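You operate a simulated robot arm through the tools that you are given. There is no shell and no other tool. Be economical: measure what you need, move in short steps, check, and stop when the job is done.

The job below is to be done with a simulated two-armed robot. You get a single attempt, and the scene is never put back.

TASK
Put the white spool from the vise bench top on the landing boards in the hull. Take the blue-headed peg from the side bench top and put it on top of the grey bucking iron there. Take the plumb level on the side bench top and put it away on the level rest on the measuring ledge. Take the red-headed peg from the table end of the side bench and leave it on the starboard rear bench top. Put the board labelled "62" from the tall table top on the corner end of the side bench and the board marked "57" on the small table. Put the yellow-headed peg on the tall table top away on the port rear bench top. Open the pot lid. Any order will do. Set down upright: spool.

The check looks at the end state, three seconds after you hand in, the way a careful person would. Anything else that was tipped, shoved, dropped, spilled or broken makes it a failure. A push-on lid holds only when it is set on centred and level and pressed home; a screw cap is set on level and turned clockwise until tight.

THE ROBOT
Two 7-joint arms with two-finger parallel grippers on one trunk, on a base that drives. Base frame: it is fixed to the floor where the robot stands at the start and does not move with it; the origin is under the middle of the robot, x ahead of it, y to its left, z up; the surface under the hand at the start is at about z = 900. Readings come in mm, rad, newtons and seconds.
The left shoulder is at the start at [60, 143, 972], the right one opposite. With the tool pointing down near the work surface each hand reaches from about 300 to 720 mm from the robot's upright axis, wherever it stands, measured 20 degrees to its own side. Places, roughly: blue-headed peg (3x3x8 cm) [-5000, 13900, 900]; board [-4500, 11250, 1000]; bucking iron (5x5x8 cm) [-4900, 14000, 900]; corner end of the side bench [-4900, 13600, 900]; landing boards in the hull [-1300, 2900, 800]; level rest on the measuring ledge (17x23 cm) [-3340, 2260, 1000]; plumb level [-5000, 13000, 1000]; port rear bench [-200, 15100, 900]; pot lid [1000, 11700, 1100]; red-headed peg (3x3x7 cm) [-4900, 12800, 900]; small table [-1000, 13300, 700]; spool [750, 0, 1000]; starboard rear bench [-3600, 15100, 900]; yellow-headed peg (3x3x7 cm) [-4600, 11100, 1000]. Payload 1.57 kg a hand.
The tool frame of a hand sits at the grasp point between the pads (the TCP): z along the fingers, y along the line on which they close. The tips reach 30 mm beyond it. Largest opening 110 mm; finger width 24, thickness 12; the body of the gripper, 48 by 112 mm, starts 78 mm behind the TCP.
Orientation is told as [roll, pitch, yaw] about the base's x, y, z axes, in that order, counted from this pose: with the fingers straight down and closing along the base's y, the tool's x points along the base's -x, its y along +y and its z along -z.

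THE INTERFACE
- The arms move only by the tool nudge_tool. It takes "left_increments", "right_increments" or both (then of equal length, played together; a hand with none holds still); each is a list of rows, each a list of 7 numbers: the shift along the tool's x, y, z in mm, then the turn, a rotation vector about the tool's x, y, z in rad, then the finger opening in mm, from 0 to 110. In form: [[dx, dy, dz, rx, ry, rz, gripper], ...]. A call has 1 to 10 rows; each row is the pose to reach, as a shift and turn from the pose commanded when the call began, along the tool's axes at that moment. Rows are played at 5 a second. More than 50 mm and 0.15 rad between two rows, or a gripper value outside its range, and nothing of the call is played. A pose out of reach is approached as far as the arm can. The call stops where the force on the tool passes 40 N (or 10 N more than at its start, if that is more) or the arm is blocked; 0.2 s more then pass. The fingers move at their own pace (about 45 mm/s each) and stop on an object; they squeeze with about 22 N. The grip force told is the motor's: it shows also when the fingers shut on nothing. Time passes only in rows, and 0.2 s behind the last, so rows that repeat a pose let the fingers close. It gives the time, the measured TCP pose, the force on the tool (base axes), the opening and the grip force at its end, in the units of the frame above (readings bear some noise), with the torque about the TCP (base axes, N m) and any sound that the robot's microphone picked up.
- Cameras (640 x 400 px; columns grow to the right, rows downward): "scene" is now at [53.3, 2.1, 1587]; the picture's right is [0.07, -1.00, 0.00], its down [-0.74, -0.05, -0.67] and it looks along [0.67, 0.05, -0.74] (base axes); focal length 282 px, centre (320, 200). "left" rides on the left gripper at [70, -16, -141] in its tool frame; the picture's right is [0.23, 0.97, 0.00], its down [-0.86, 0.20, -0.48] and it looks along [-0.47, 0.11, 0.88] (tool axes); focal length 222 px, centre (320, 200). "right" rides on the right gripper at [70, 16, -141] in its tool frame; the picture's right is [-0.23, 0.97, 0.00], its down [-0.86, -0.20, -0.48] and it looks along [-0.47, -0.11, 0.88] (tool axes); focal length 222 px, centre (320, 200). There is no depth. A picture from a camera that has moved, and an enlarged one, comes with that camera's place and axes in the base frame and with its lens. The place of the scene camera against the robot may be out by one fixed shift of up to 12 mm in any direction.
- camera(camera): a new picture of that camera. No time passes.
- move_column(by): slides the trunk up (or, below 0, down) by that many mm; the arms and the scene camera ride with it, the base frame stays. It gives what a move gives, with no picture.
- steer(legs): drives the robot by 1 to 6 legs, each [ahead, left, turn to the left] in mm, mm and rad, along the robot's own axes; the way and the turn of a leg run together, so that a leg with both is an arc; at most 1500 mm and 3.142 rad a leg. The arms and the cameras ride along, it lands a little off, and it stops where it bumps. It gives what a move gives.
- turn_head(pan, tilt): turns the head with the scene camera to pan (to the left, within 1.501 rad either way) and tilt (down, from -0.506 to 1.204), counted from straight ahead of the robot. It gives what a move gives.
- close_up(camera, box): a new picture of the part [left, top, right, bottom] of that camera's present view, enlarged. No time passes.
- finish_job(): hands the job in; it is judged then, once.

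Go step by step. Nothing tells you exact positions but the pictures and the camera data: compare them with the known pose of the tool, close in by small moves and look again before you grip or let go. The budget is 217 turns and 212 pictures, counting those below and the enlarged ones. Unless the task says otherwise, let go and move clear before handing in.

The tools are called after ">>>" by a JSON object that holds its "method" and its "body". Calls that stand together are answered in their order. nudge_tool: Moves the arms, as the interface text tells. Its arguments: {"type":"object","properties":{"left_increments":{"type":"array","items":{"type":"array","items":{"type":"number"}}},"right_increments":{"type":"array","items":{"type":"array","items":{"type":"number"}}}},"required":[]} The other tools are called the same way: move_column (by) slides the trunk up or down; steer (legs) drives the base; turn_head (pan, tilt) turns the head that bears the scene camera; camera (camera) takes a picture; close_up (camera, box) takes an enlarged picture of a part of a camera's view; finish_job () hands the job in.

At the start:

```text
time_s: 0.0
left_eef_pos: [454.1, 266.6, 1146.5]
left_ee_rot: [-0.001, -0.001, 0.001]
left_ft_force: [-0.6, 0.9, 0.4]
left_torque: [0.0, 0.0, -0.05]
left_grip_width: 109.7
left_finger_force: 0.0
right_eef_pos: [446.7, -114.3, 1123.4]
right_ee_rot: [0.0, -0.001, -0.001]
right_ft_force: [0.8, 0.1, 0.0]
right_torque: [-0.02, -0.02, 0.0]
right_grip_width: 110.3
right_finger_force: 0.0
trunk travel left (down, up): [-571.0, 19.0]
robot x, y, heading: [1.8, 1.3, 0.002]
head pan, tilt: [0.068, 0.833]
```

scene: 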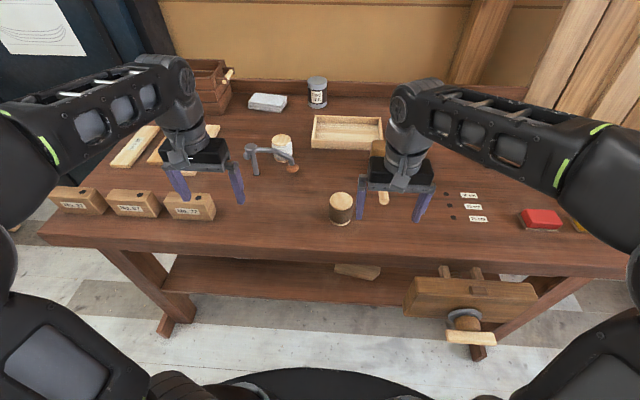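
right: 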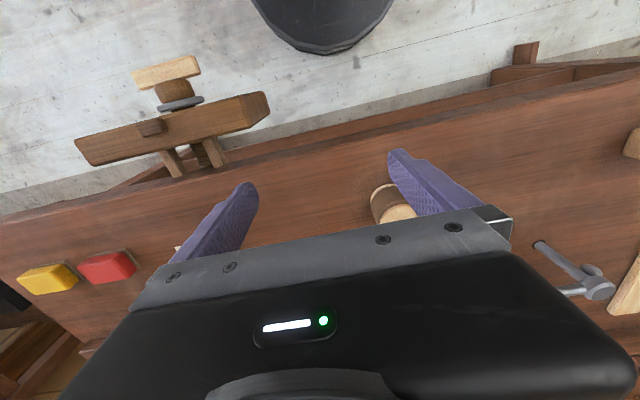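
left: 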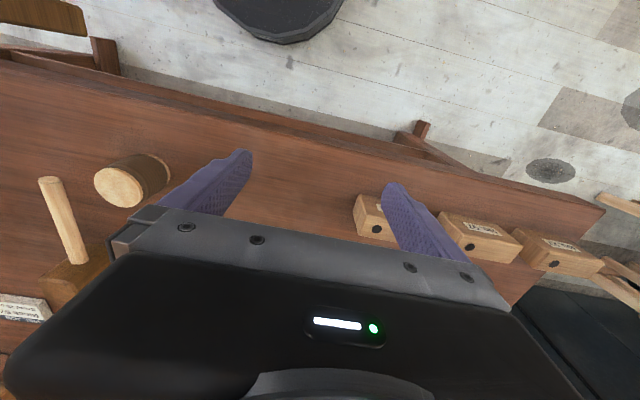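

The vise bench is in front of me with several objects; a whitish cylinder near (282,146) might be the spool. I'll zoom in before moving.

>>> {"method": "close_up", "body": {"camera": "scene", "box": [200, 60, 460, 240]}}

```text
2.22 times, centred on (330, 150) of scene
camera zoom: at [53.3, 2.1, 1587.0], right [0.07, -1.0, 0.0], down [-0.74, -0.05, -0.67], along [0.67, 0.05, -0.74], focal length 628 px, centre (298, 311)
```

zoom: 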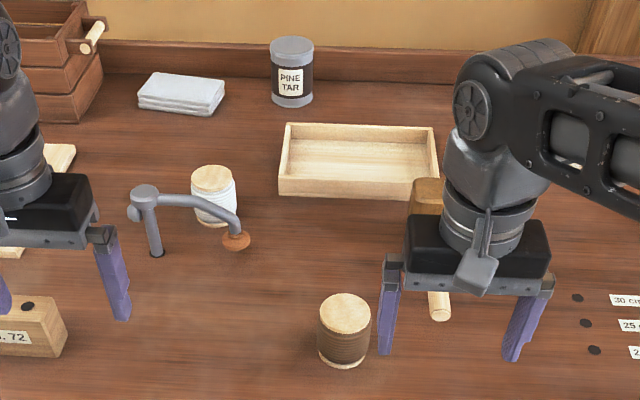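

The white spool stands behind the holdfast at roughly (900, 210). I need to come closer, so I look down first to see how much room the base has.

>>> {"method": "turn_head", "body": {"pan": 0, "tilt": 1.2}}

>>> {"method": "camera", "body": {"camera": "scene"}}

```text
time_s: 0.8
left_eef_pos: [453.2, 266.4, 1146.6]
left_ee_rot: [-0.001, 0.001, 0.002]
left_ft_force: [0.2, -0.4, -0.5]
left_torque: [0.01, -0.01, -0.01]
left_grip_width: 110.1
left_finger_force: 0.0
right_eef_pos: [447.3, -114.7, 1124.5]
right_ee_rot: [0.001, 0.0, 0.001]
right_ft_force: [-0.1, 0.6, 0.4]
right_torque: [-0.02, -0.01, 0.01]
right_grip_width: 110.1
right_finger_force: 0.0
trunk travel left (down, up): [-571.0, 19.0]
robot x, y, heading: [-0.3, -3.0, 0.002]
head pan, tilt: [0.0, 1.201]
```

```text
207 pictures are left
camera scene: at [30.4, -3.3, 1562.0], right [0.0, -1.0, 0.0], down [-0.93, 0.0, -0.36], along [0.36, 0.0, -0.93], focal length 282 px, centre (320, 200)
```

scene: 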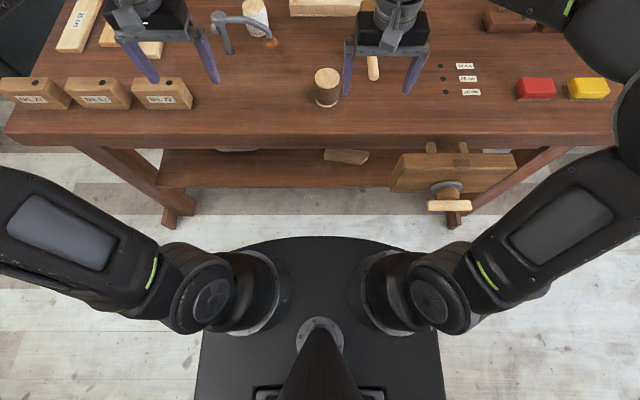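

The base has room beneath the bench overhang. I drive forward about 220 mm in two legs.

>>> {"method": "steer", "body": {"legs": [[150, 0, 0], [70, 0, 0]]}}

>>> {"method": "turn_head", "body": {"pan": 0.2, "tilt": 0.95}}

>>> {"method": "camera", "body": {"camera": "scene"}}

>>> {"method": "camera", "body": {"camera": "left"}}

```text
time_s: 2.8
left_eef_pos: [656.6, 264.2, 1146.9]
left_ee_rot: [0.001, 0.001, -0.007]
left_ft_force: [0.1, 0.8, -0.7]
left_torque: [0.0, -0.02, 0.0]
left_grip_width: 109.9
left_finger_force: 0.1
right_eef_pos: [647.9, -116.3, 1124.5]
right_ee_rot: [-0.001, 0.001, -0.005]
right_ft_force: [0.7, 0.0, -0.4]
right_torque: [-0.03, 0.0, -0.01]
right_grip_width: 110.3
right_finger_force: 0.1
trunk travel left (down, up): [-571.0, 19.0]
robot x, y, heading: [205.4, 0.0, -0.008]
head pan, tilt: [0.0, 1.201]
stopped in leg 2: the robot was blocked; the commanded pose is now the measured one
```

```text
time_s: 3.6
left_eef_pos: [655.7, 264.7, 1145.4]
left_ee_rot: [0.001, 0.002, -0.005]
left_ft_force: [0.1, 0.5, -0.6]
left_torque: [-0.02, 0.03, 0.0]
left_grip_width: 110.0
left_finger_force: 0.0
right_eef_pos: [646.8, -116.7, 1124.1]
right_ee_rot: [-0.001, 0.002, -0.006]
right_ft_force: [0.5, -0.3, 0.3]
right_torque: [0.0, 0.0, -0.01]
right_grip_width: 110.1
right_finger_force: 0.0
trunk travel left (down, up): [-571.0, 19.0]
robot x, y, heading: [201.2, -1.9, -0.004]
head pan, tilt: [0.201, 0.949]
```

```text
206 pictures are left
camera scene: at [246.8, 12.1, 1578.1], right [0.19, -0.98, 0.0], down [-0.8, -0.16, -0.58], along [0.57, 0.11, -0.81], focal length 282 px, centre (320, 200)
```

scene: 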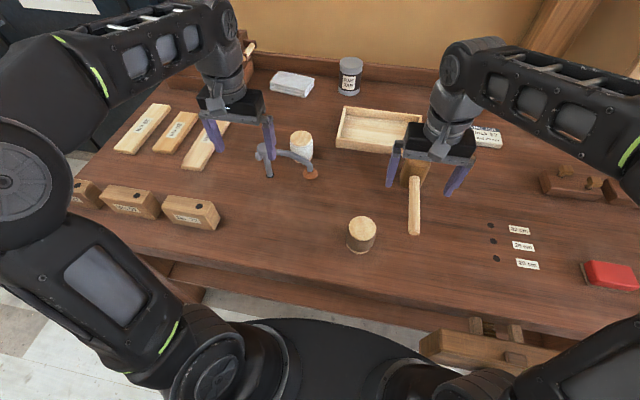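

```text
205 pictures are left
camera left: at [586.4, 248.6, 1286.6], right [-0.22, 0.98, 0.0], down [0.86, 0.19, 0.48], along [0.47, 0.11, -0.88], focal length 222 px, centre (320, 200)
```

left: 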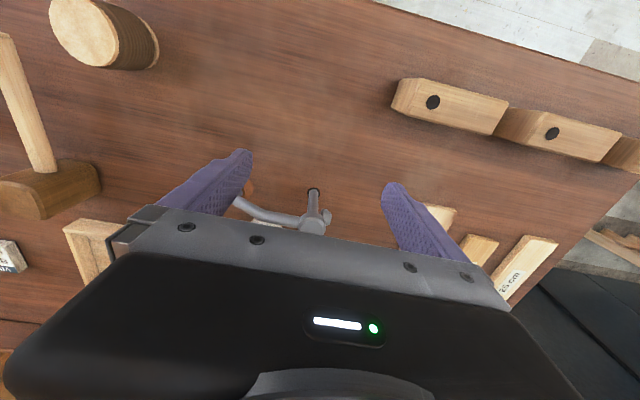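

The spool is about 75 mm wide and 88 mm tall, centred near (903, 205). I bring the left hand above it at a height clear of the holdfast.

>>> {"method": "nudge_tool", "body": {"left_increments": [[-41, -10, 0, 0, 0, 0, 110], [-82, -20, 0, 0, 0, 0, 110], [-123, -30, 0, 0, 0, 0, 110], [-164, -40, 0, 0, 0, 0, 110], [-205, -50, 0, 0, 0, 0, 110], [-245, -60, 0, 0, 0, 0, 110]]}}

>>> {"method": "camera", "body": {"camera": "left"}}

>>> {"method": "camera", "body": {"camera": "scene"}}

```text
time_s: 5.0
left_eef_pos: [717.5, 249.9, 1146.8]
left_ee_rot: [0.0, 0.0, -0.004]
left_ft_force: [0.3, 0.8, -0.1]
left_torque: [0.05, 0.02, 0.0]
left_grip_width: 110.1
left_finger_force: 0.1
left hand out of reach, approached as far as the arm can: row 2, 3, 4, 5, 6
right_eef_pos: [646.6, -116.3, 1125.9]
right_ee_rot: [-0.003, 0.0, -0.006]
right_ft_force: [1.2, 0.2, 0.7]
right_torque: [0.03, 0.02, 0.0]
right_grip_width: 109.8
right_finger_force: 0.0
trunk travel left (down, up): [-571.0, 19.0]
robot x, y, heading: [203.4, -1.6, -0.007]
head pan, tilt: [0.201, 0.949]
```

```text
204 pictures are left
camera left: at [647.4, 233.2, 1287.0], right [-0.22, 0.98, 0.0], down [0.86, 0.19, 0.48], along [0.47, 0.11, -0.88], focal length 222 px, centre (320, 200)
```

left: 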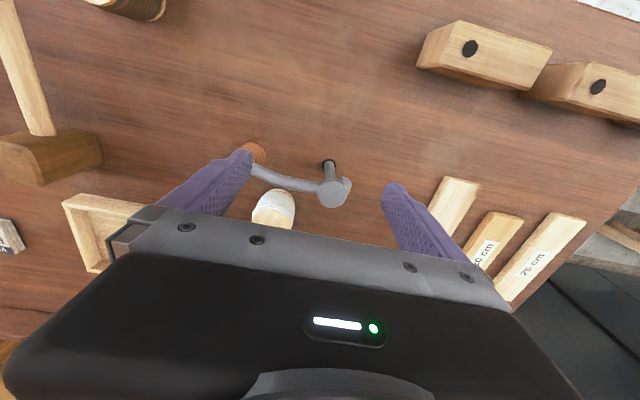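

```text
203 pictures are left
camera scene: at [246.9, 12.3, 1578.2], right [0.19, -0.98, 0.0], down [-0.8, -0.16, -0.58], along [0.57, 0.11, -0.81], focal length 282 px, centre (320, 200)
```

scene: 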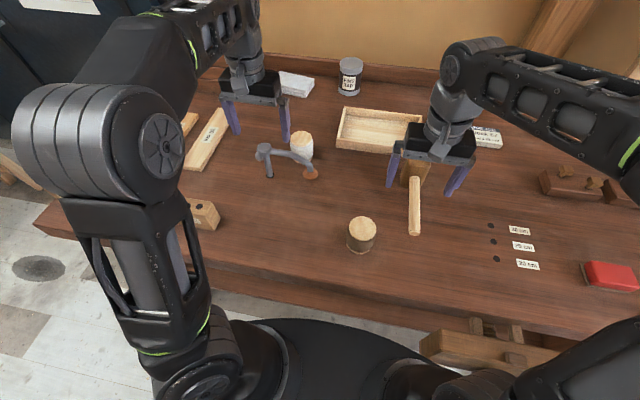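

At this height the arm cannot go further with the fingers straight down. Tilting the fingers 0.3 rad forward brings the wrist back into reach, so I do that first.

>>> {"method": "nudge_tool", "body": {"left_increments": [[0, -15, 10, 0, -0.1, 0, 110], [0, -30, 25, 0, -0.2, 0, 110], [-20, -45, 47, 0, -0.3, 0, 110]]}}

```text
time_s: 5.8
left_eef_pos: [734.0, 212.0, 1092.4]
left_ee_rot: [0.001, -0.3, -0.003]
left_ft_force: [0.4, 0.1, -0.4]
left_torque: [-0.01, 0.0, 0.01]
left_grip_width: 110.0
left_finger_force: 0.1
right_eef_pos: [647.6, -116.3, 1123.7]
right_ee_rot: [-0.001, 0.002, -0.006]
right_ft_force: [0.0, 0.3, 0.4]
right_torque: [0.03, -0.04, -0.02]
right_grip_width: 110.4
right_finger_force: 0.0
trunk travel left (down, up): [-571.0, 19.0]
robot x, y, heading: [201.1, 1.3, -0.01]
head pan, tilt: [0.201, 0.949]
```

>>> {"method": "nudge_tool", "body": {"left_increments": [[-32, -2, 10, 0, 0, 0, 110], [-64, -4, 20, 0, 0, 0, 110], [-96, -6, 30, 0, 0, 0, 110], [-118, -6, 55, 0, 0, 0, 110], [-141, -6, 83, 0, 0, 0, 110]]}}

>>> {"method": "camera", "body": {"camera": "left"}}

>>> {"method": "close_up", "body": {"camera": "scene", "box": [200, 40, 440, 200]}}

```text
time_s: 7.0
left_eef_pos: [892.4, 204.3, 1057.2]
left_ee_rot: [-0.001, -0.298, -0.005]
left_ft_force: [0.3, -0.5, -0.3]
left_torque: [0.0, 0.0, -0.03]
left_grip_width: 110.0
left_finger_force: 0.0
right_eef_pos: [648.4, -115.4, 1123.2]
right_ee_rot: [-0.002, 0.002, -0.005]
right_ft_force: [-0.8, 0.1, -0.5]
right_torque: [0.02, 0.0, 0.0]
right_grip_width: 110.1
right_finger_force: 0.0
trunk travel left (down, up): [-571.0, 19.0]
robot x, y, heading: [199.2, 3.6, -0.005]
head pan, tilt: [0.201, 0.949]
```

```text
202 pictures are left
camera left: at [784.3, 187.9, 1170.2], right [-0.21, 0.97, -0.07], down [0.68, 0.2, 0.71], along [0.7, 0.1, -0.7], focal length 222 px, centre (320, 200)
```

left: 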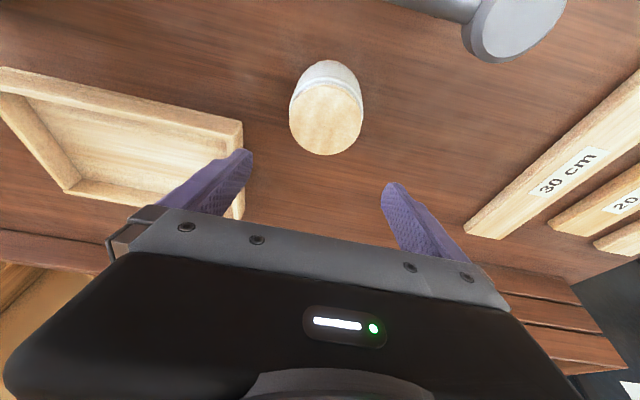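

```text
2.50 times, centred on (320, 120) of scene
camera zoom: at [246.8, 12.0, 1578.2], right [0.19, -0.98, 0.0], down [-0.8, -0.16, -0.58], along [0.57, 0.11, -0.81], focal length 706 px, centre (320, 400)
```

zoom: 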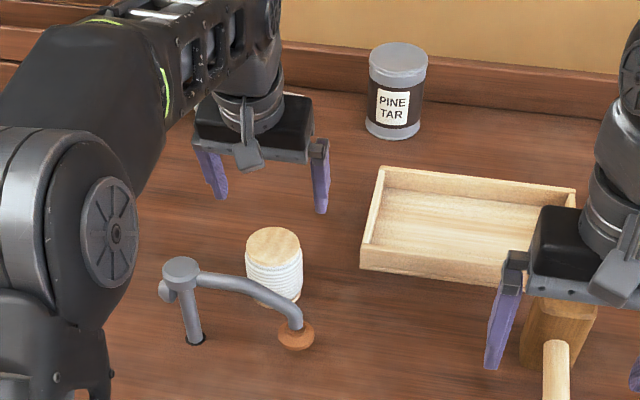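

From the left camera the spool works out at about (883, 203), roughly 70 mm wide with its top at z≈962. I lower to it with the fingers straddling and check before closing.

>>> {"method": "nudge_tool", "body": {"left_increments": [[14, 0, 36, 0, 0, 0, 110], [29, -1, 73, 0, 0, 0, 110], [43, -1, 108, 0, 0, 0, 110]]}}

>>> {"method": "camera", "body": {"camera": "left"}}

>>> {"method": "close_up", "body": {"camera": "scene", "box": [200, 40, 440, 200]}}

```text
time_s: 7.8
left_eef_pos: [883.1, 207.7, 938.3]
left_ee_rot: [0.001, -0.297, -0.005]
left_ft_force: [-1.2, 0.1, 0.3]
left_torque: [0.01, 0.0, 0.0]
left_grip_width: 109.8
left_finger_force: 0.1
right_eef_pos: [647.6, -116.4, 1124.5]
right_ee_rot: [-0.001, 0.001, -0.006]
right_ft_force: [-1.1, -1.0, -0.4]
right_torque: [-0.02, 0.03, -0.03]
right_grip_width: 110.2
right_finger_force: 0.0
trunk travel left (down, up): [-571.0, 19.0]
robot x, y, heading: [202.2, 1.8, -0.004]
head pan, tilt: [0.201, 0.949]
```

```text
200 pictures are left
camera left: at [775.6, 190.7, 1051.9], right [-0.21, 0.97, -0.07], down [0.68, 0.2, 0.71], along [0.7, 0.1, -0.7], focal length 222 px, centre (320, 200)
```

left: 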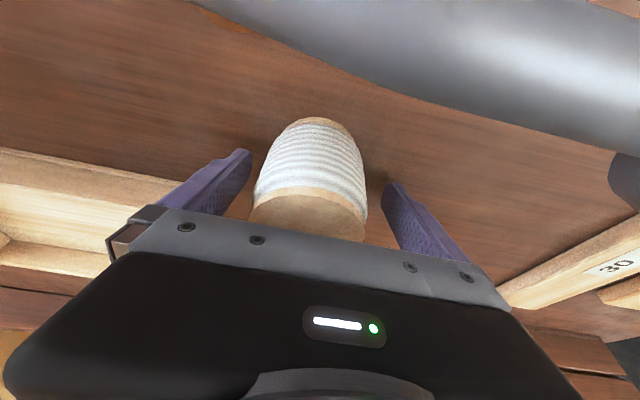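

```text
2.50 times, centred on (320, 120) of scene
camera zoom: at [246.9, 12.0, 1578.1], right [0.19, -0.98, 0.0], down [-0.8, -0.16, -0.58], along [0.57, 0.11, -0.81], focal length 706 px, centre (320, 400)
```

zoom: 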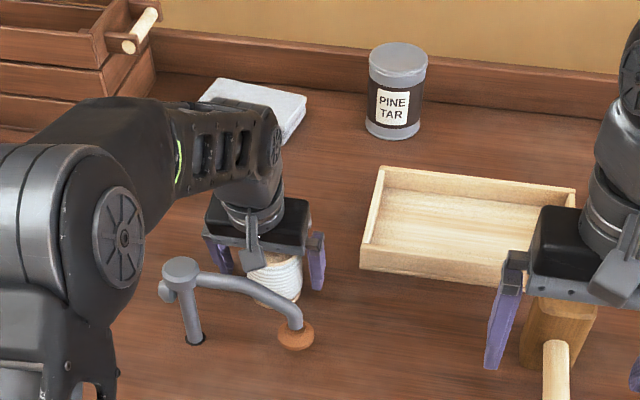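

The spool sits centred between the fingers. I close on it.

>>> {"method": "nudge_tool", "body": {"left_increments": [[0, 0, 0, 0, 0, 0, 55], [0, 0, 0, 0, 0, 0, 55], [0, 0, 0, 0, 0, 0, 55], [0, 0, 0, 0, 0, 0, 55]]}}

>>> {"method": "camera", "body": {"camera": "left"}}

```text
time_s: 8.8
left_eef_pos: [883.1, 206.8, 938.0]
left_ee_rot: [0.001, -0.297, -0.005]
left_ft_force: [0.8, 0.7, -0.1]
left_torque: [0.0, -0.02, 0.03]
left_grip_width: 71.5
left_finger_force: 22.0
right_eef_pos: [647.3, -116.0, 1125.2]
right_ee_rot: [0.001, 0.002, -0.005]
right_ft_force: [0.6, 0.3, 0.3]
right_torque: [0.02, 0.01, -0.03]
right_grip_width: 110.1
right_finger_force: 0.0
trunk travel left (down, up): [-571.0, 19.0]
robot x, y, heading: [202.0, 2.8, -0.004]
head pan, tilt: [0.201, 0.949]
```

```text
198 pictures are left
camera left: at [775.6, 190.9, 1052.3], right [-0.21, 0.97, -0.07], down [0.68, 0.2, 0.71], along [0.7, 0.11, -0.7], focal length 222 px, centre (320, 200)
```

left: 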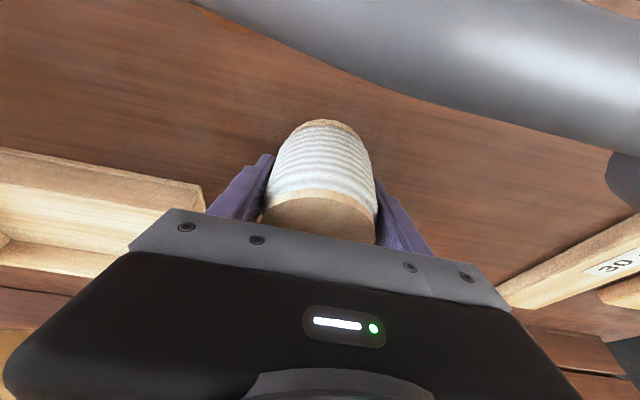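

Held at 71.5 mm. I lift straight up, then shift right past the holdfast pad and pull back.

>>> {"method": "nudge_tool", "body": {"left_increments": [[-11, 0, -35, 0, 0, 0, 55], [-22, 0, -70, 0, 0, 0, 55], [-33, 0, -106, 0, 0, 0, 55], [-33, -45, -106, 0, 0, 0, 55], [-33, -90, -106, 0, 0, 0, 55], [-33, -135, -106, 0, 0, 0, 55], [10, -140, -119, 0, 0, 0, 55], [50, -140, -131, 0, 0, 0, 55]]}}

>>> {"method": "camera", "body": {"camera": "scene"}}

```text
time_s: 10.6
left_eef_pos: [794.3, 68.3, 1051.7]
left_ee_rot: [0.0, -0.297, -0.004]
left_ft_force: [0.2, 0.0, -1.3]
left_torque: [0.0, 0.04, 0.01]
left_grip_width: 71.5
left_finger_force: 21.8
right_eef_pos: [646.9, -116.3, 1125.3]
right_ee_rot: [0.0, 0.002, -0.007]
right_ft_force: [-0.2, 0.2, -0.5]
right_torque: [0.02, 0.03, -0.04]
right_grip_width: 109.8
right_finger_force: 0.2
trunk travel left (down, up): [-571.0, 19.0]
robot x, y, heading: [205.2, 1.6, -0.002]
head pan, tilt: [0.201, 0.949]
```

```text
197 pictures are left
camera scene: at [247.0, 12.0, 1578.2], right [0.19, -0.98, 0.0], down [-0.8, -0.16, -0.58], along [0.57, 0.11, -0.81], focal length 282 px, centre (320, 200)
```

scene: 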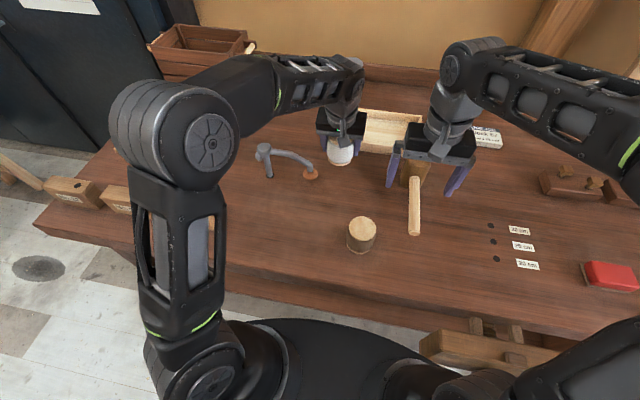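

>>> {"method": "nudge_tool", "body": {"left_increments": [[38, 0, -22, 0, 0.0, 0, 55], [72, 0, -45, 0, 0.06, 0, 55], [106, 15, -67, 0, 0.12, 0, 55], [140, 40, -90, 0, 0.18, 0, 55], [172, 70, -110, 0, 0.24, 0, 55], [202, 100, -125, 0, 0.3, 0, 55]]}}

>>> {"method": "steer", "body": {"legs": [[-600, 0, 0]]}}

>>> {"method": "turn_head", "body": {"pan": 1.5, "tilt": 0.2}}

>>> {"method": "camera", "body": {"camera": "scene"}}

```text
time_s: 12.0
left_eef_pos: [566.2, 170.9, 1110.7]
left_ee_rot: [0.001, 0.003, -0.007]
left_ft_force: [-0.2, 0.3, -1.8]
left_torque: [0.0, 0.01, 0.0]
left_grip_width: 71.7
left_finger_force: 22.3
right_eef_pos: [647.3, -116.6, 1123.7]
right_ee_rot: [-0.002, 0.002, -0.006]
right_ft_force: [-0.2, 0.9, 0.3]
right_torque: [0.02, 0.02, -0.01]
right_grip_width: 110.3
right_finger_force: 0.0
trunk travel left (down, up): [-571.0, 19.0]
robot x, y, heading: [206.1, 1.5, -0.005]
head pan, tilt: [0.201, 0.949]
```

```text
time_s: 15.2
left_eef_pos: [-2.2, 170.1, 1109.3]
left_ee_rot: [-0.001, 0.002, -0.009]
left_ft_force: [-0.4, 0.0, -2.2]
left_torque: [0.04, 0.03, -0.02]
left_grip_width: 71.5
left_finger_force: 22.0
right_eef_pos: [78.0, -117.0, 1124.0]
right_ee_rot: [0.0, 0.002, -0.007]
right_ft_force: [1.3, -0.1, 0.3]
right_torque: [0.03, -0.02, 0.03]
right_grip_width: 110.1
right_finger_force: 0.0
trunk travel left (down, up): [-571.0, 19.0]
robot x, y, heading: [-367.4, 2.5, -0.007]
head pan, tilt: [0.201, 0.949]
stopped in leg 1: the robot was blocked; the commanded pose is now the measured one
```

```text
time_s: 16.7
left_eef_pos: [-1.4, 169.9, 1109.7]
left_ee_rot: [-0.001, 0.0, -0.008]
left_ft_force: [0.0, 0.9, -2.5]
left_torque: [0.0, 0.03, 0.02]
left_grip_width: 71.4
left_finger_force: 21.7
right_eef_pos: [78.9, -117.3, 1124.6]
right_ee_rot: [0.0, 0.002, -0.007]
right_ft_force: [-0.5, -0.6, 0.4]
right_torque: [0.0, 0.01, 0.01]
right_grip_width: 109.9
right_finger_force: 0.2
trunk travel left (down, up): [-571.0, 19.0]
robot x, y, heading: [-366.1, 2.2, -0.001]
head pan, tilt: [1.499, 0.201]
```

```text
196 pictures are left
camera scene: at [-385.2, 90.7, 1643.3], right [1.0, -0.08, 0.0], down [-0.02, -0.2, -0.98], along [0.08, 0.98, -0.2], focal length 282 px, centre (320, 200)
```

scene: 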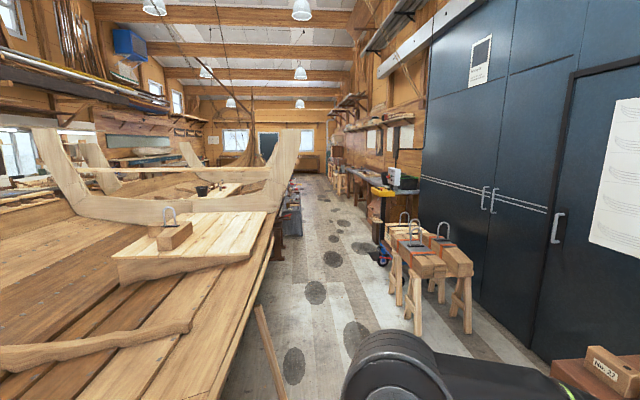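

The landing boards, with a block and shackle on them, are in the hull on the left of the aisle. I drive along the aisle to them with the spool held.

>>> {"method": "steer", "body": {"legs": [[130, 0, 0], [0, 0, 1.571], [1400, 0, 0]]}}

>>> {"method": "turn_head", "body": {"pan": 0.7, "tilt": 0.5}}

>>> {"method": "camera", "body": {"camera": "scene"}}

```text
time_s: 23.8
left_eef_pos: [-458.5, 476.4, 1108.6]
left_ee_rot: [0.0, 0.004, 1.752]
left_ft_force: [-0.1, 0.2, -1.0]
left_torque: [0.01, 0.02, 0.05]
left_grip_width: 71.5
left_finger_force: 21.8
right_eef_pos: [-193.2, 608.1, 1124.9]
right_ee_rot: [-0.001, 0.006, 1.751]
right_ft_force: [0.0, 0.0, 0.2]
right_torque: [0.01, 0.02, -0.01]
right_grip_width: 109.6
right_finger_force: 0.0
trunk travel left (down, up): [-571.0, 19.0]
robot x, y, heading: [-225.9, 151.6, 1.747]
head pan, tilt: [1.499, 0.201]
stopped in leg 3: the robot was blocked; the commanded pose is now the measured one
```

```text
time_s: 24.9
left_eef_pos: [-460.2, 475.9, 1109.2]
left_ee_rot: [0.0, 0.005, 1.75]
left_ft_force: [-0.9, 0.0, -1.1]
left_torque: [-0.01, 0.02, -0.04]
left_grip_width: 71.3
left_finger_force: 22.1
right_eef_pos: [-192.7, 606.2, 1125.5]
right_ee_rot: [0.0, 0.002, 1.75]
right_ft_force: [0.0, -0.5, -0.5]
right_torque: [0.01, -0.01, -0.03]
right_grip_width: 110.1
right_finger_force: 0.0
trunk travel left (down, up): [-571.0, 19.0]
robot x, y, heading: [-225.0, 150.2, 1.751]
head pan, tilt: [0.7, 0.499]
```

```text
195 pictures are left
camera scene: at [-286.5, 172.5, 1615.6], right [0.64, 0.77, 0.0], down [0.37, -0.3, -0.88], along [-0.68, 0.56, -0.48], focal length 282 px, centre (320, 200)
```

scene: 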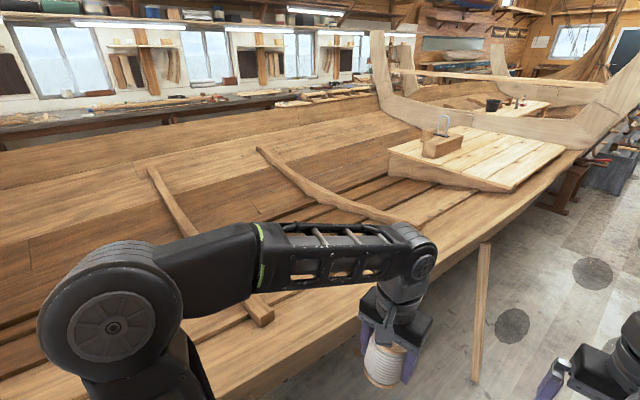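

Something stopped the drive early; I look down around the base to see what touches.

>>> {"method": "turn_head", "body": {"pan": 0.9, "tilt": 1.15}}

>>> {"method": "camera", "body": {"camera": "scene"}}

>>> {"method": "turn_head", "body": {"pan": -0.2, "tilt": 0.8}}

>>> {"method": "camera", "body": {"camera": "scene"}}

```text
time_s: 25.9
left_eef_pos: [-460.3, 476.0, 1109.3]
left_ee_rot: [0.001, 0.002, 1.75]
left_ft_force: [0.3, 0.1, -1.3]
left_torque: [-0.04, 0.01, 0.0]
left_grip_width: 71.4
left_finger_force: 22.4
right_eef_pos: [-192.4, 607.3, 1125.5]
right_ee_rot: [0.001, 0.002, 1.751]
right_ft_force: [0.5, -0.1, -0.6]
right_torque: [0.0, 0.0, 0.02]
right_grip_width: 109.8
right_finger_force: 0.0
trunk travel left (down, up): [-571.0, 19.0]
robot x, y, heading: [-222.4, 144.9, 1.745]
head pan, tilt: [0.901, 1.15]
```

```text
194 pictures are left
camera scene: at [-268.9, 142.5, 1564.9], right [0.47, 0.88, 0.0], down [0.8, -0.43, -0.41], along [-0.36, 0.19, -0.91], focal length 282 px, centre (320, 200)
```

scene: 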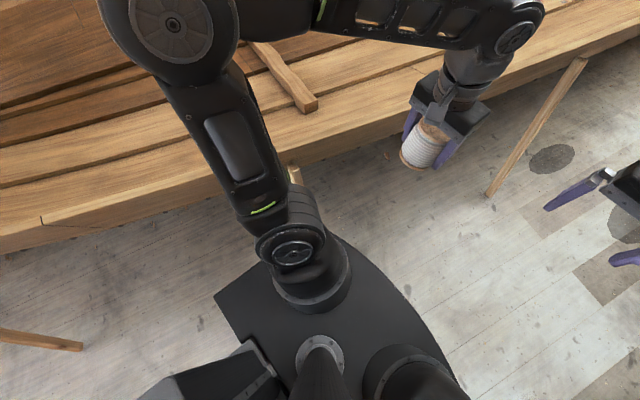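

```text
time_s: 27.3
left_eef_pos: [-459.6, 475.0, 1110.2]
left_ee_rot: [-0.001, 0.004, 1.75]
left_ft_force: [0.0, 0.1, -1.2]
left_torque: [0.0, 0.01, -0.02]
left_grip_width: 71.5
left_finger_force: 22.5
right_eef_pos: [-192.3, 606.7, 1124.8]
right_ee_rot: [0.0, 0.002, 1.75]
right_ft_force: [0.1, -0.1, 0.4]
right_torque: [-0.02, -0.03, -0.01]
right_grip_width: 110.0
right_finger_force: 0.1
trunk travel left (down, up): [-571.0, 19.0]
robot x, y, heading: [-223.5, 144.2, 1.748]
head pan, tilt: [-0.201, 0.799]
```

```text
193 pictures are left
camera scene: at [-214.6, 195.0, 1589.6], right [1.0, -0.02, 0.0], down [-0.01, -0.72, -0.7], along [0.01, 0.7, -0.72], focal length 282 px, centre (320, 200)
```

scene: 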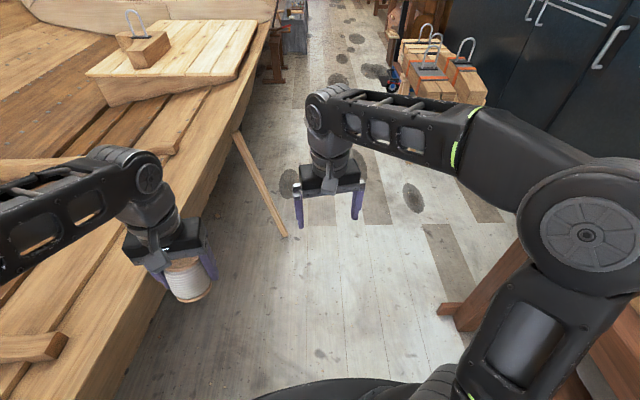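

The base touched a hull prop on the left. I back off, shift right to the middle of the aisle, straighten and drive on.

>>> {"method": "steer", "body": {"legs": [[-40, -60, 0], [0, -180, 0], [0, 0, -0.175], [1100, 0, 0]]}}

>>> {"method": "camera", "body": {"camera": "scene"}}

```text
time_s: 35.2
left_eef_pos: [-168.1, 1588.4, 1109.4]
left_ee_rot: [0.0, 0.004, 1.583]
left_ft_force: [-0.4, 0.2, -1.5]
left_torque: [-0.01, -0.01, 0.03]
left_grip_width: 71.0
left_finger_force: 21.8
right_eef_pos: [117.5, 1673.0, 1124.4]
right_ee_rot: [0.001, 0.001, 1.585]
right_ft_force: [0.8, -0.3, 0.1]
right_torque: [0.02, 0.01, -0.01]
right_grip_width: 109.9
right_finger_force: 0.0
trunk travel left (down, up): [-571.0, 19.0]
robot x, y, heading: [8.3, 1224.6, 1.588]
head pan, tilt: [-0.201, 0.799]
```

```text
192 pictures are left
camera scene: at [28.3, 1271.9, 1589.6], right [0.98, -0.19, 0.0], down [-0.13, -0.7, -0.7], along [0.13, 0.68, -0.72], focal length 282 px, centre (320, 200)
```

scene: 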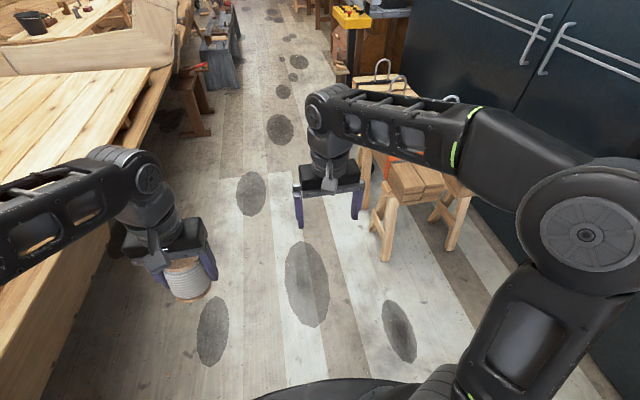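

>>> {"method": "steer", "body": {"legs": [[1150, 0, 0], [0, 0, 1.54]]}}

>>> {"method": "turn_head", "body": {"pan": 0, "tilt": 0.85}}

>>> {"method": "camera", "body": {"camera": "scene"}}

```text
time_s: 45.0
left_eef_pos: [-369.7, 2213.6, 1109.9]
left_ee_rot: [0.0, 0.002, -3.131]
left_ft_force: [-0.4, -0.9, -1.2]
left_torque: [0.01, -0.02, -0.01]
left_grip_width: 71.8
left_finger_force: 22.6
right_eef_pos: [-456.3, 2498.0, 1124.5]
right_ee_rot: [0.0, 0.002, -3.129]
right_ft_force: [0.2, -0.2, -0.7]
right_torque: [0.0, -0.01, 0.03]
right_grip_width: 110.1
right_finger_force: 0.1
trunk travel left (down, up): [-571.0, 19.0]
robot x, y, heading: [-12.0, 2392.1, -3.126]
head pan, tilt: [-0.201, 0.799]
```

```text
time_s: 45.7
left_eef_pos: [-369.5, 2214.1, 1109.4]
left_ee_rot: [0.0, 0.002, -3.129]
left_ft_force: [-0.2, 0.3, -0.7]
left_torque: [0.03, -0.03, 0.03]
left_grip_width: 71.5
left_finger_force: 22.3
right_eef_pos: [-455.2, 2499.2, 1124.0]
right_ee_rot: [0.0, 0.002, -3.127]
right_ft_force: [0.7, 0.4, 1.0]
right_torque: [0.0, 0.0, -0.02]
right_grip_width: 109.9
right_finger_force: 0.1
trunk travel left (down, up): [-571.0, 19.0]
robot x, y, heading: [-6.5, 2393.1, -3.128]
head pan, tilt: [0.0, 0.85]
```

```text
191 pictures are left
camera scene: at [-51.8, 2386.1, 1585.7], right [-0.01, 1.0, 0.0], down [0.75, 0.01, -0.66], along [-0.66, -0.01, -0.75], focal length 282 px, centre (320, 200)
```

scene: 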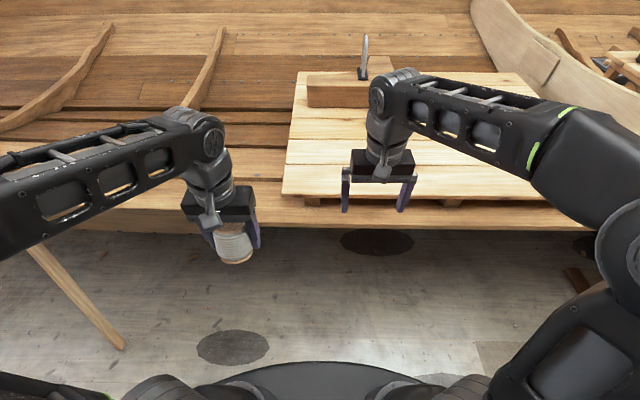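

The boards' near edge is at about x≈-780, y from 2260. I move closer so that the left hand can reach a clear spot near their front.

>>> {"method": "steer", "body": {"legs": [[0, -150, 0], [200, 0, 0]]}}

>>> {"method": "camera", "body": {"camera": "scene"}}

>>> {"method": "camera", "body": {"camera": "left"}}

```text
time_s: 48.3
left_eef_pos: [-571.0, 2361.9, 1109.2]
left_ee_rot: [-0.001, 0.006, -3.133]
left_ft_force: [-0.5, 0.5, -0.9]
left_torque: [0.01, -0.05, 0.0]
left_grip_width: 71.4
left_finger_force: 21.6
right_eef_pos: [-653.9, 2648.1, 1124.0]
right_ee_rot: [-0.001, 0.006, -3.134]
right_ft_force: [-0.3, -0.1, -0.4]
right_torque: [-0.01, -0.04, -0.01]
right_grip_width: 110.0
right_finger_force: 0.1
trunk travel left (down, up): [-571.0, 19.0]
robot x, y, heading: [-205.3, 2535.8, -3.131]
head pan, tilt: [0.0, 0.85]
```

```text
190 pictures are left
camera scene: at [-251.2, 2533.2, 1585.6], right [-0.01, 1.0, 0.0], down [0.75, 0.01, -0.66], along [-0.66, -0.01, -0.75], focal length 282 px, centre (320, 200)
```

scene: 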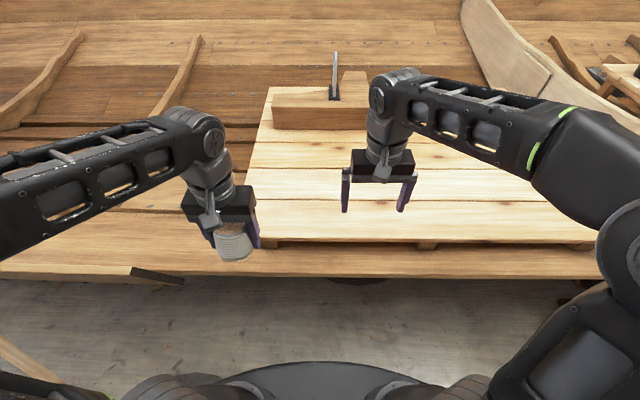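

```text
189 pictures are left
camera left: at [-501.0, 2378.6, 1249.9], right [0.24, -0.97, 0.0], down [-0.86, -0.21, 0.48], along [-0.46, -0.11, -0.88], focal length 222 px, centre (320, 200)
```

left: 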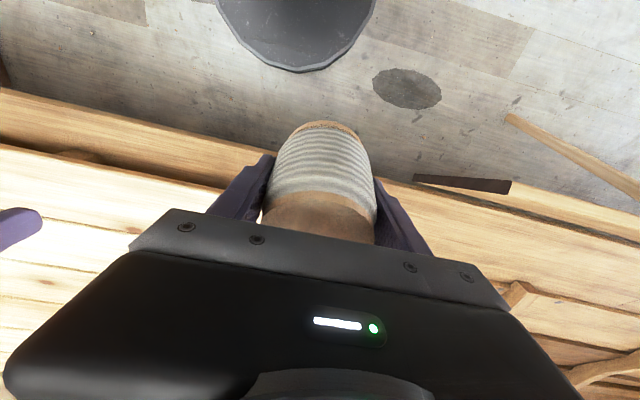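

>>> {"method": "nudge_tool", "body": {"left_increments": [[-40, -13, 0, 0, -0.1, 0, 55], [-80, -26, 0, 0, -0.2, 0, 55], [-120, -39, 0, 0, -0.3, 0, 55], [-160, -52, 10, 0, -0.3, 0, 55], [-200, -65, 30, 0, -0.3, 0, 55], [-240, -78, 55, 0, -0.3, 0, 55], [-270, -88, 90, 0, -0.3, 0, 55], [-299, -88, 130, 0, -0.3, 0, 55], [-299, -88, 170, 0, -0.3, 0, 55]]}}

>>> {"method": "camera", "body": {"camera": "left"}}

>>> {"method": "camera", "body": {"camera": "scene"}}

```text
time_s: 50.3
left_eef_pos: [-866.6, 2447.1, 942.3]
left_ee_rot: [-0.001, -0.299, -3.133]
left_ft_force: [-0.1, -0.2, -1.3]
left_torque: [-0.02, 0.01, 0.0]
left_grip_width: 71.6
left_finger_force: 22.0
right_eef_pos: [-652.8, 2648.0, 1123.8]
right_ee_rot: [-0.002, 0.002, -3.132]
right_ft_force: [-0.8, -0.4, -0.4]
right_torque: [0.0, -0.04, 0.0]
right_grip_width: 109.9
right_finger_force: 0.0
trunk travel left (down, up): [-571.0, 19.0]
robot x, y, heading: [-205.7, 2536.3, -3.137]
head pan, tilt: [0.0, 0.85]
```

```text
188 pictures are left
camera left: at [-759.3, 2462.9, 1055.9], right [0.23, -0.97, -0.07], down [-0.68, -0.21, 0.71], along [-0.7, -0.11, -0.7], focal length 222 px, centre (320, 200)
```

left: 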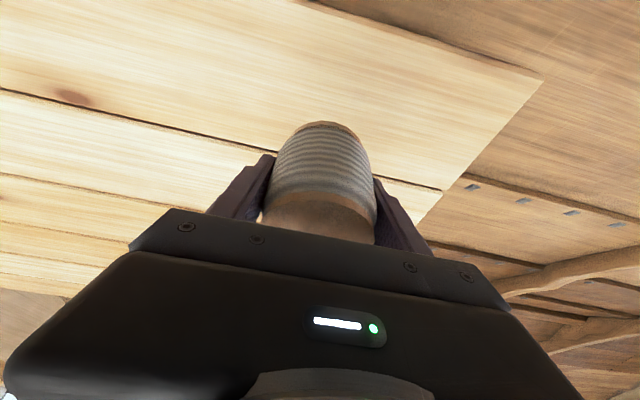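

```text
187 pictures are left
camera scene: at [-249.6, 2533.5, 1585.7], right [-0.01, 1.0, 0.0], down [0.75, 0.01, -0.66], along [-0.66, -0.01, -0.75], focal length 282 px, centre (320, 200)
```

scene: 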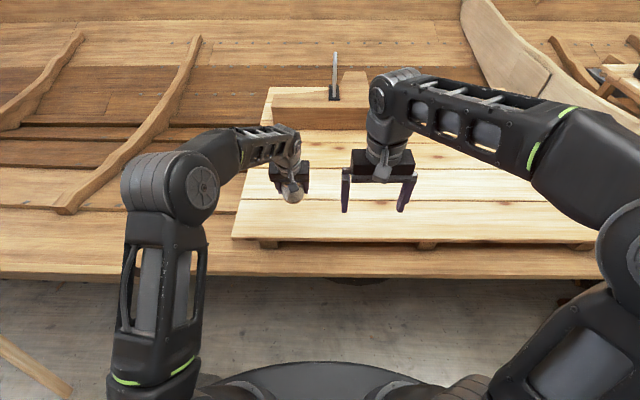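

The spool is over the boards, clear of the edges. I lower it most of the way.

>>> {"method": "nudge_tool", "body": {"left_increments": [[9, 0, 29, 0, 0, 0, 55], [18, 0, 57, 0, 0, 0, 55], [25, 0, 81, 0, 0, 0, 55]]}}

>>> {"method": "close_up", "body": {"camera": "scene", "box": [220, 100, 380, 260]}}

>>> {"method": "camera", "body": {"camera": "left"}}

```text
time_s: 51.1
left_eef_pos: [-868.4, 2448.0, 854.0]
left_ee_rot: [0.002, -0.299, -3.13]
left_ft_force: [-0.7, 0.2, -1.8]
left_torque: [-0.01, -0.02, 0.01]
left_grip_width: 71.5
left_finger_force: 22.1
right_eef_pos: [-654.1, 2648.6, 1124.8]
right_ee_rot: [0.0, 0.0, -3.132]
right_ft_force: [0.2, -0.4, -0.6]
right_torque: [0.02, -0.02, -0.02]
right_grip_width: 110.0
right_finger_force: 0.0
trunk travel left (down, up): [-571.0, 19.0]
robot x, y, heading: [-205.0, 2533.9, -3.134]
head pan, tilt: [0.0, 0.85]
```

```text
2.50 times, centred on (300, 180) of scene
camera zoom: at [-250.3, 2533.3, 1585.6], right [-0.01, 1.0, 0.0], down [0.75, 0.01, -0.66], along [-0.66, -0.01, -0.75], focal length 706 px, centre (370, 250)
```

zoom: 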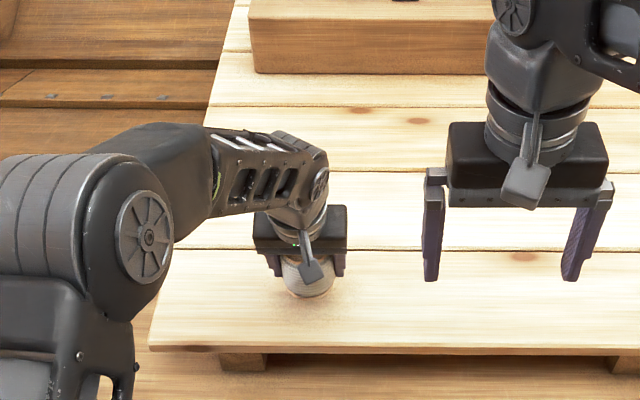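

```text
185 pictures are left
camera left: at [-761.4, 2464.4, 968.9], right [0.23, -0.97, -0.07], down [-0.68, -0.21, 0.71], along [-0.7, -0.11, -0.7], focal length 222 px, centre (320, 200)
```

left: 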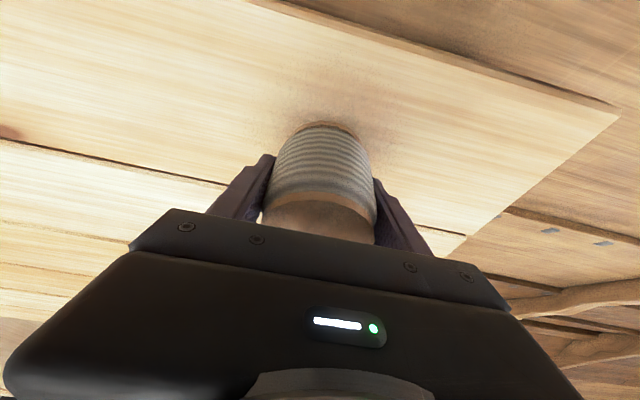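

>>> {"method": "nudge_tool", "body": {"left_increments": [[1, 0, 3.8, 0, 0, 0, 55], [2.4, 0, 7.6, 0, 0, 0, 55], [3, 0, 9.5, 0, 0, 0, 55], [3.6, 0, 11.5, 0, 0, 0, 55], [3.6, 0, 11.5, 0, 0, 0, 55]]}}

>>> {"method": "camera", "body": {"camera": "left"}}

```text
time_s: 52.3
left_eef_pos: [-867.3, 2449.2, 842.1]
left_ee_rot: [0.001, -0.295, -3.133]
left_ft_force: [-0.6, -0.3, -1.6]
left_torque: [-0.03, 0.02, 0.0]
left_grip_width: 71.3
left_finger_force: 21.8
right_eef_pos: [-653.0, 2648.0, 1125.4]
right_ee_rot: [0.001, 0.002, -3.133]
right_ft_force: [0.0, 0.1, 0.3]
right_torque: [-0.02, 0.03, -0.01]
right_grip_width: 110.2
right_finger_force: 0.1
trunk travel left (down, up): [-571.0, 19.0]
robot x, y, heading: [-202.4, 2534.2, -3.131]
head pan, tilt: [0.0, 0.85]
```

```text
184 pictures are left
camera left: at [-760.2, 2465.0, 956.4], right [0.23, -0.97, -0.07], down [-0.68, -0.21, 0.71], along [-0.7, -0.11, -0.7], focal length 222 px, centre (320, 200)
```

left: 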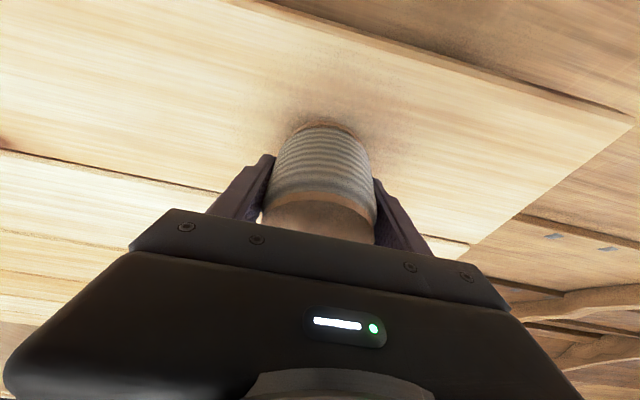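

>>> {"method": "nudge_tool", "body": {"left_increments": [[0.6, 0, 1.9, 0, 0, 0, 55], [1.2, 0, 3.8, 0, 0, 0, 55], [1.8, 0, 5.7, 0, 0, 0, 55], [1.8, 0, 5.7, 0, 0, 0, 55]]}}

```text
time_s: 53.3
left_eef_pos: [-867.9, 2449.5, 837.3]
left_ee_rot: [0.001, -0.295, -3.135]
left_ft_force: [0.3, -0.6, -1.3]
left_torque: [-0.02, -0.01, 0.02]
left_grip_width: 71.5
left_finger_force: 21.9
right_eef_pos: [-652.7, 2647.4, 1123.9]
right_ee_rot: [0.0, 0.002, -3.133]
right_ft_force: [-1.0, 0.6, -0.1]
right_torque: [0.04, -0.02, -0.01]
right_grip_width: 110.1
right_finger_force: 0.1
trunk travel left (down, up): [-571.0, 19.0]
robot x, y, heading: [-209.4, 2537.9, -3.136]
head pan, tilt: [0.0, 0.85]
```

>>> {"method": "nudge_tool", "body": {"left_increments": [[0.6, 0, 1.9, 0, 0, 0, 55], [1.2, 0, 3.8, 0, 0, 0, 55], [1.2, 0, 3.8, 0, 0, 0, 55]]}}

>>> {"method": "close_up", "body": {"camera": "left", "box": [230, 80, 410, 240]}}

```text
time_s: 54.1
left_eef_pos: [-867.9, 2448.5, 831.7]
left_ee_rot: [0.0, -0.296, -3.134]
left_ft_force: [1.1, -0.6, -1.6]
left_torque: [-0.03, -0.03, -0.01]
left_grip_width: 71.6
left_finger_force: 22.7
right_eef_pos: [-652.3, 2647.7, 1124.2]
right_ee_rot: [0.0, 0.002, -3.132]
right_ft_force: [0.0, 0.9, 0.0]
right_torque: [0.0, -0.02, 0.01]
right_grip_width: 110.0
right_finger_force: 0.0
trunk travel left (down, up): [-571.0, 19.0]
robot x, y, heading: [-201.8, 2536.6, -3.133]
head pan, tilt: [0.0, 0.85]
```

```text
2.50 times, centred on (320, 160) of left
camera zoom: at [-759.8, 2465.1, 945.7], right [0.23, -0.97, -0.07], down [-0.68, -0.21, 0.71], along [-0.7, -0.11, -0.7], focal length 555 px, centre (320, 300)
```

zoom: 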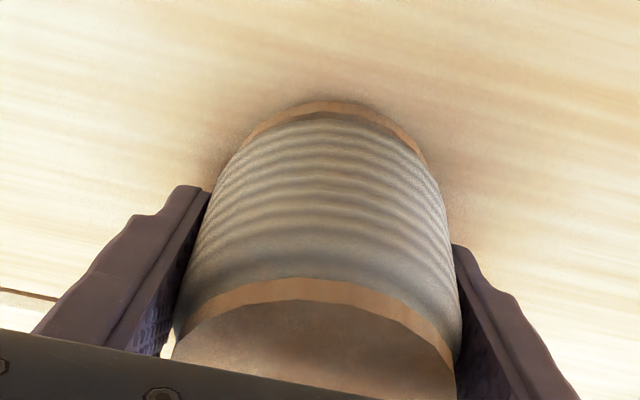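

>>> {"method": "nudge_tool", "body": {"left_increments": [[0.6, 0, 1.9, 0, 0, 0, 55], [1.2, 0, 3.8, 0, 0, 0, 55], [1.2, 0, 3.8, 0, 0, 0, 55]]}}

>>> {"method": "close_up", "body": {"camera": "left", "box": [230, 80, 410, 240]}}

```text
time_s: 54.9
left_eef_pos: [-867.4, 2448.6, 828.2]
left_ee_rot: [0.001, -0.296, -3.135]
left_ft_force: [1.5, -0.2, 6.3]
left_torque: [-0.03, 0.19, 0.03]
left_grip_width: 71.5
left_finger_force: 22.1
right_eef_pos: [-652.6, 2647.6, 1124.9]
right_ee_rot: [0.0, 0.0, -3.134]
right_ft_force: [0.4, 0.6, -0.3]
right_torque: [-0.01, 0.01, 0.02]
right_grip_width: 110.0
right_finger_force: 0.1
trunk travel left (down, up): [-571.0, 19.0]
robot x, y, heading: [-204.2, 2539.4, -3.13]
head pan, tilt: [0.0, 0.85]
```

```text
2.50 times, centred on (320, 160) of left
camera zoom: at [-759.5, 2465.2, 942.1], right [0.23, -0.97, -0.07], down [-0.67, -0.21, 0.71], along [-0.7, -0.11, -0.7], focal length 555 px, centre (320, 300)
```

zoom: 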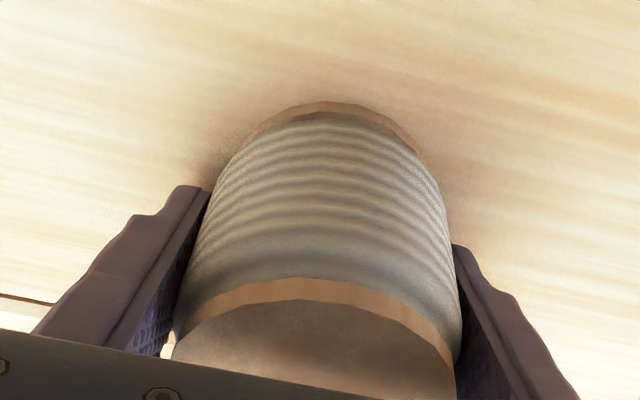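

Contact is felt (about 7 N). I open, rise straight up and look.

>>> {"method": "nudge_tool", "body": {"left_increments": [[0, 0, 0, 0, 0, 0, 80], [0, 0, 0, 0, 0, 0, 110], [0, 0, 0, 0, 0, 0, 110], [-8, 0, -26, 0, 0, 0, 110], [-20, 0, -64, 0, 0, 0, 110], [-32, 0, -103, 0, 0, 0, 110]]}}

>>> {"method": "camera", "body": {"camera": "left"}}

```text
time_s: 56.3
left_eef_pos: [-867.8, 2449.1, 936.6]
left_ee_rot: [0.0, -0.296, -3.132]
left_ft_force: [0.0, -0.7, 0.4]
left_torque: [0.03, 0.01, -0.02]
left_grip_width: 109.9
left_finger_force: 0.1
right_eef_pos: [-652.0, 2648.0, 1125.2]
right_ee_rot: [0.0, 0.002, -3.133]
right_ft_force: [-0.4, 0.7, 0.7]
right_torque: [0.03, 0.01, -0.02]
right_grip_width: 110.2
right_finger_force: 0.0
trunk travel left (down, up): [-571.0, 19.0]
robot x, y, heading: [-203.6, 2538.3, -3.131]
head pan, tilt: [0.0, 0.85]
```

```text
181 pictures are left
camera left: at [-759.7, 2467.1, 1050.1], right [0.23, -0.97, -0.07], down [-0.68, -0.2, 0.71], along [-0.7, -0.11, -0.7], focal length 222 px, centre (320, 200)
```

left: 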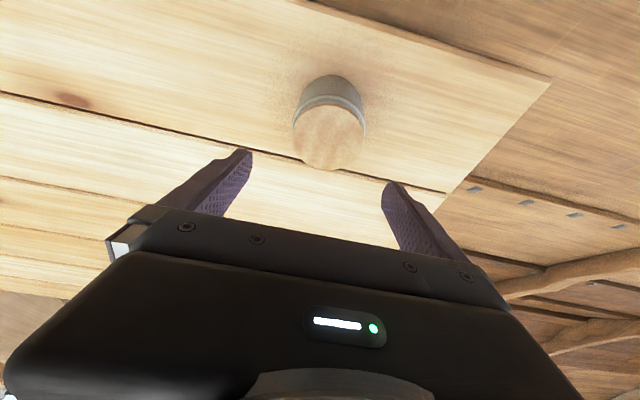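

Spool stands upright on the boards. I retract the arm and head for the far end down the aisle.

>>> {"method": "nudge_tool", "body": {"left_increments": [[-10, 0, -45, 0, 0, 0, 110], [0, 0, -90, 0, 0.05, 0, 60], [40, 10, -120, 0, 0.1, 0, 30], [80, 20, -150, 0, 0.15, 0, 30], [120, 30, -180, 0, 0.2, 0, 30], [160, 45, -210, 0, 0.25, 0, 30], [200, 60, -243, 0, 0.3, 0, 30]]}}

>>> {"method": "steer", "body": {"legs": [[-220, 0, 0], [0, 0, -1.571]]}}

>>> {"method": "turn_head", "body": {"pan": 0, "tilt": 0.25}}

>>> {"method": "camera", "body": {"camera": "scene"}}

```text
refused: row 3 steps farther than a row can; nothing moved
```

```text
time_s: 61.7
left_eef_pos: [-90.0, 3197.9, 935.6]
left_ee_rot: [0.0, -0.296, 1.611]
left_ft_force: [0.0, 0.2, 0.4]
left_torque: [-0.01, -0.01, 0.0]
left_grip_width: 109.7
left_finger_force: 0.1
right_eef_pos: [114.5, 2991.2, 1123.3]
right_ee_rot: [0.0, 0.001, 1.612]
right_ft_force: [-0.2, 0.3, 0.3]
right_torque: [-0.01, 0.04, -0.01]
right_grip_width: 110.3
right_finger_force: 0.1
trunk travel left (down, up): [-571.0, 19.0]
robot x, y, heading: [18.2, 2538.6, 1.615]
head pan, tilt: [0.0, 0.85]
```

```text
time_s: 62.7
left_eef_pos: [-89.6, 3199.3, 935.8]
left_ee_rot: [0.0, -0.296, 1.61]
left_ft_force: [0.0, 0.2, -0.1]
left_torque: [0.04, 0.0, -0.01]
left_grip_width: 110.1
left_finger_force: 0.0
right_eef_pos: [114.1, 2991.0, 1124.5]
right_ee_rot: [-0.001, 0.001, 1.611]
right_ft_force: [0.2, -0.7, 0.3]
right_torque: [-0.01, -0.02, 0.0]
right_grip_width: 109.7
right_finger_force: 0.1
trunk travel left (down, up): [-571.0, 19.0]
robot x, y, heading: [18.2, 2537.5, 1.611]
head pan, tilt: [0.0, 0.25]
```

```text
180 pictures are left
camera scene: at [19.0, 2599.5, 1638.7], right [1.0, 0.04, 0.0], down [0.01, -0.25, -0.97], along [-0.04, 0.97, -0.25], focal length 282 px, centre (320, 200)
```

scene: 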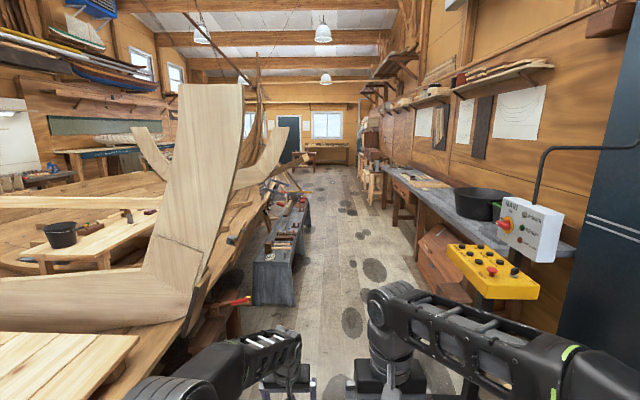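

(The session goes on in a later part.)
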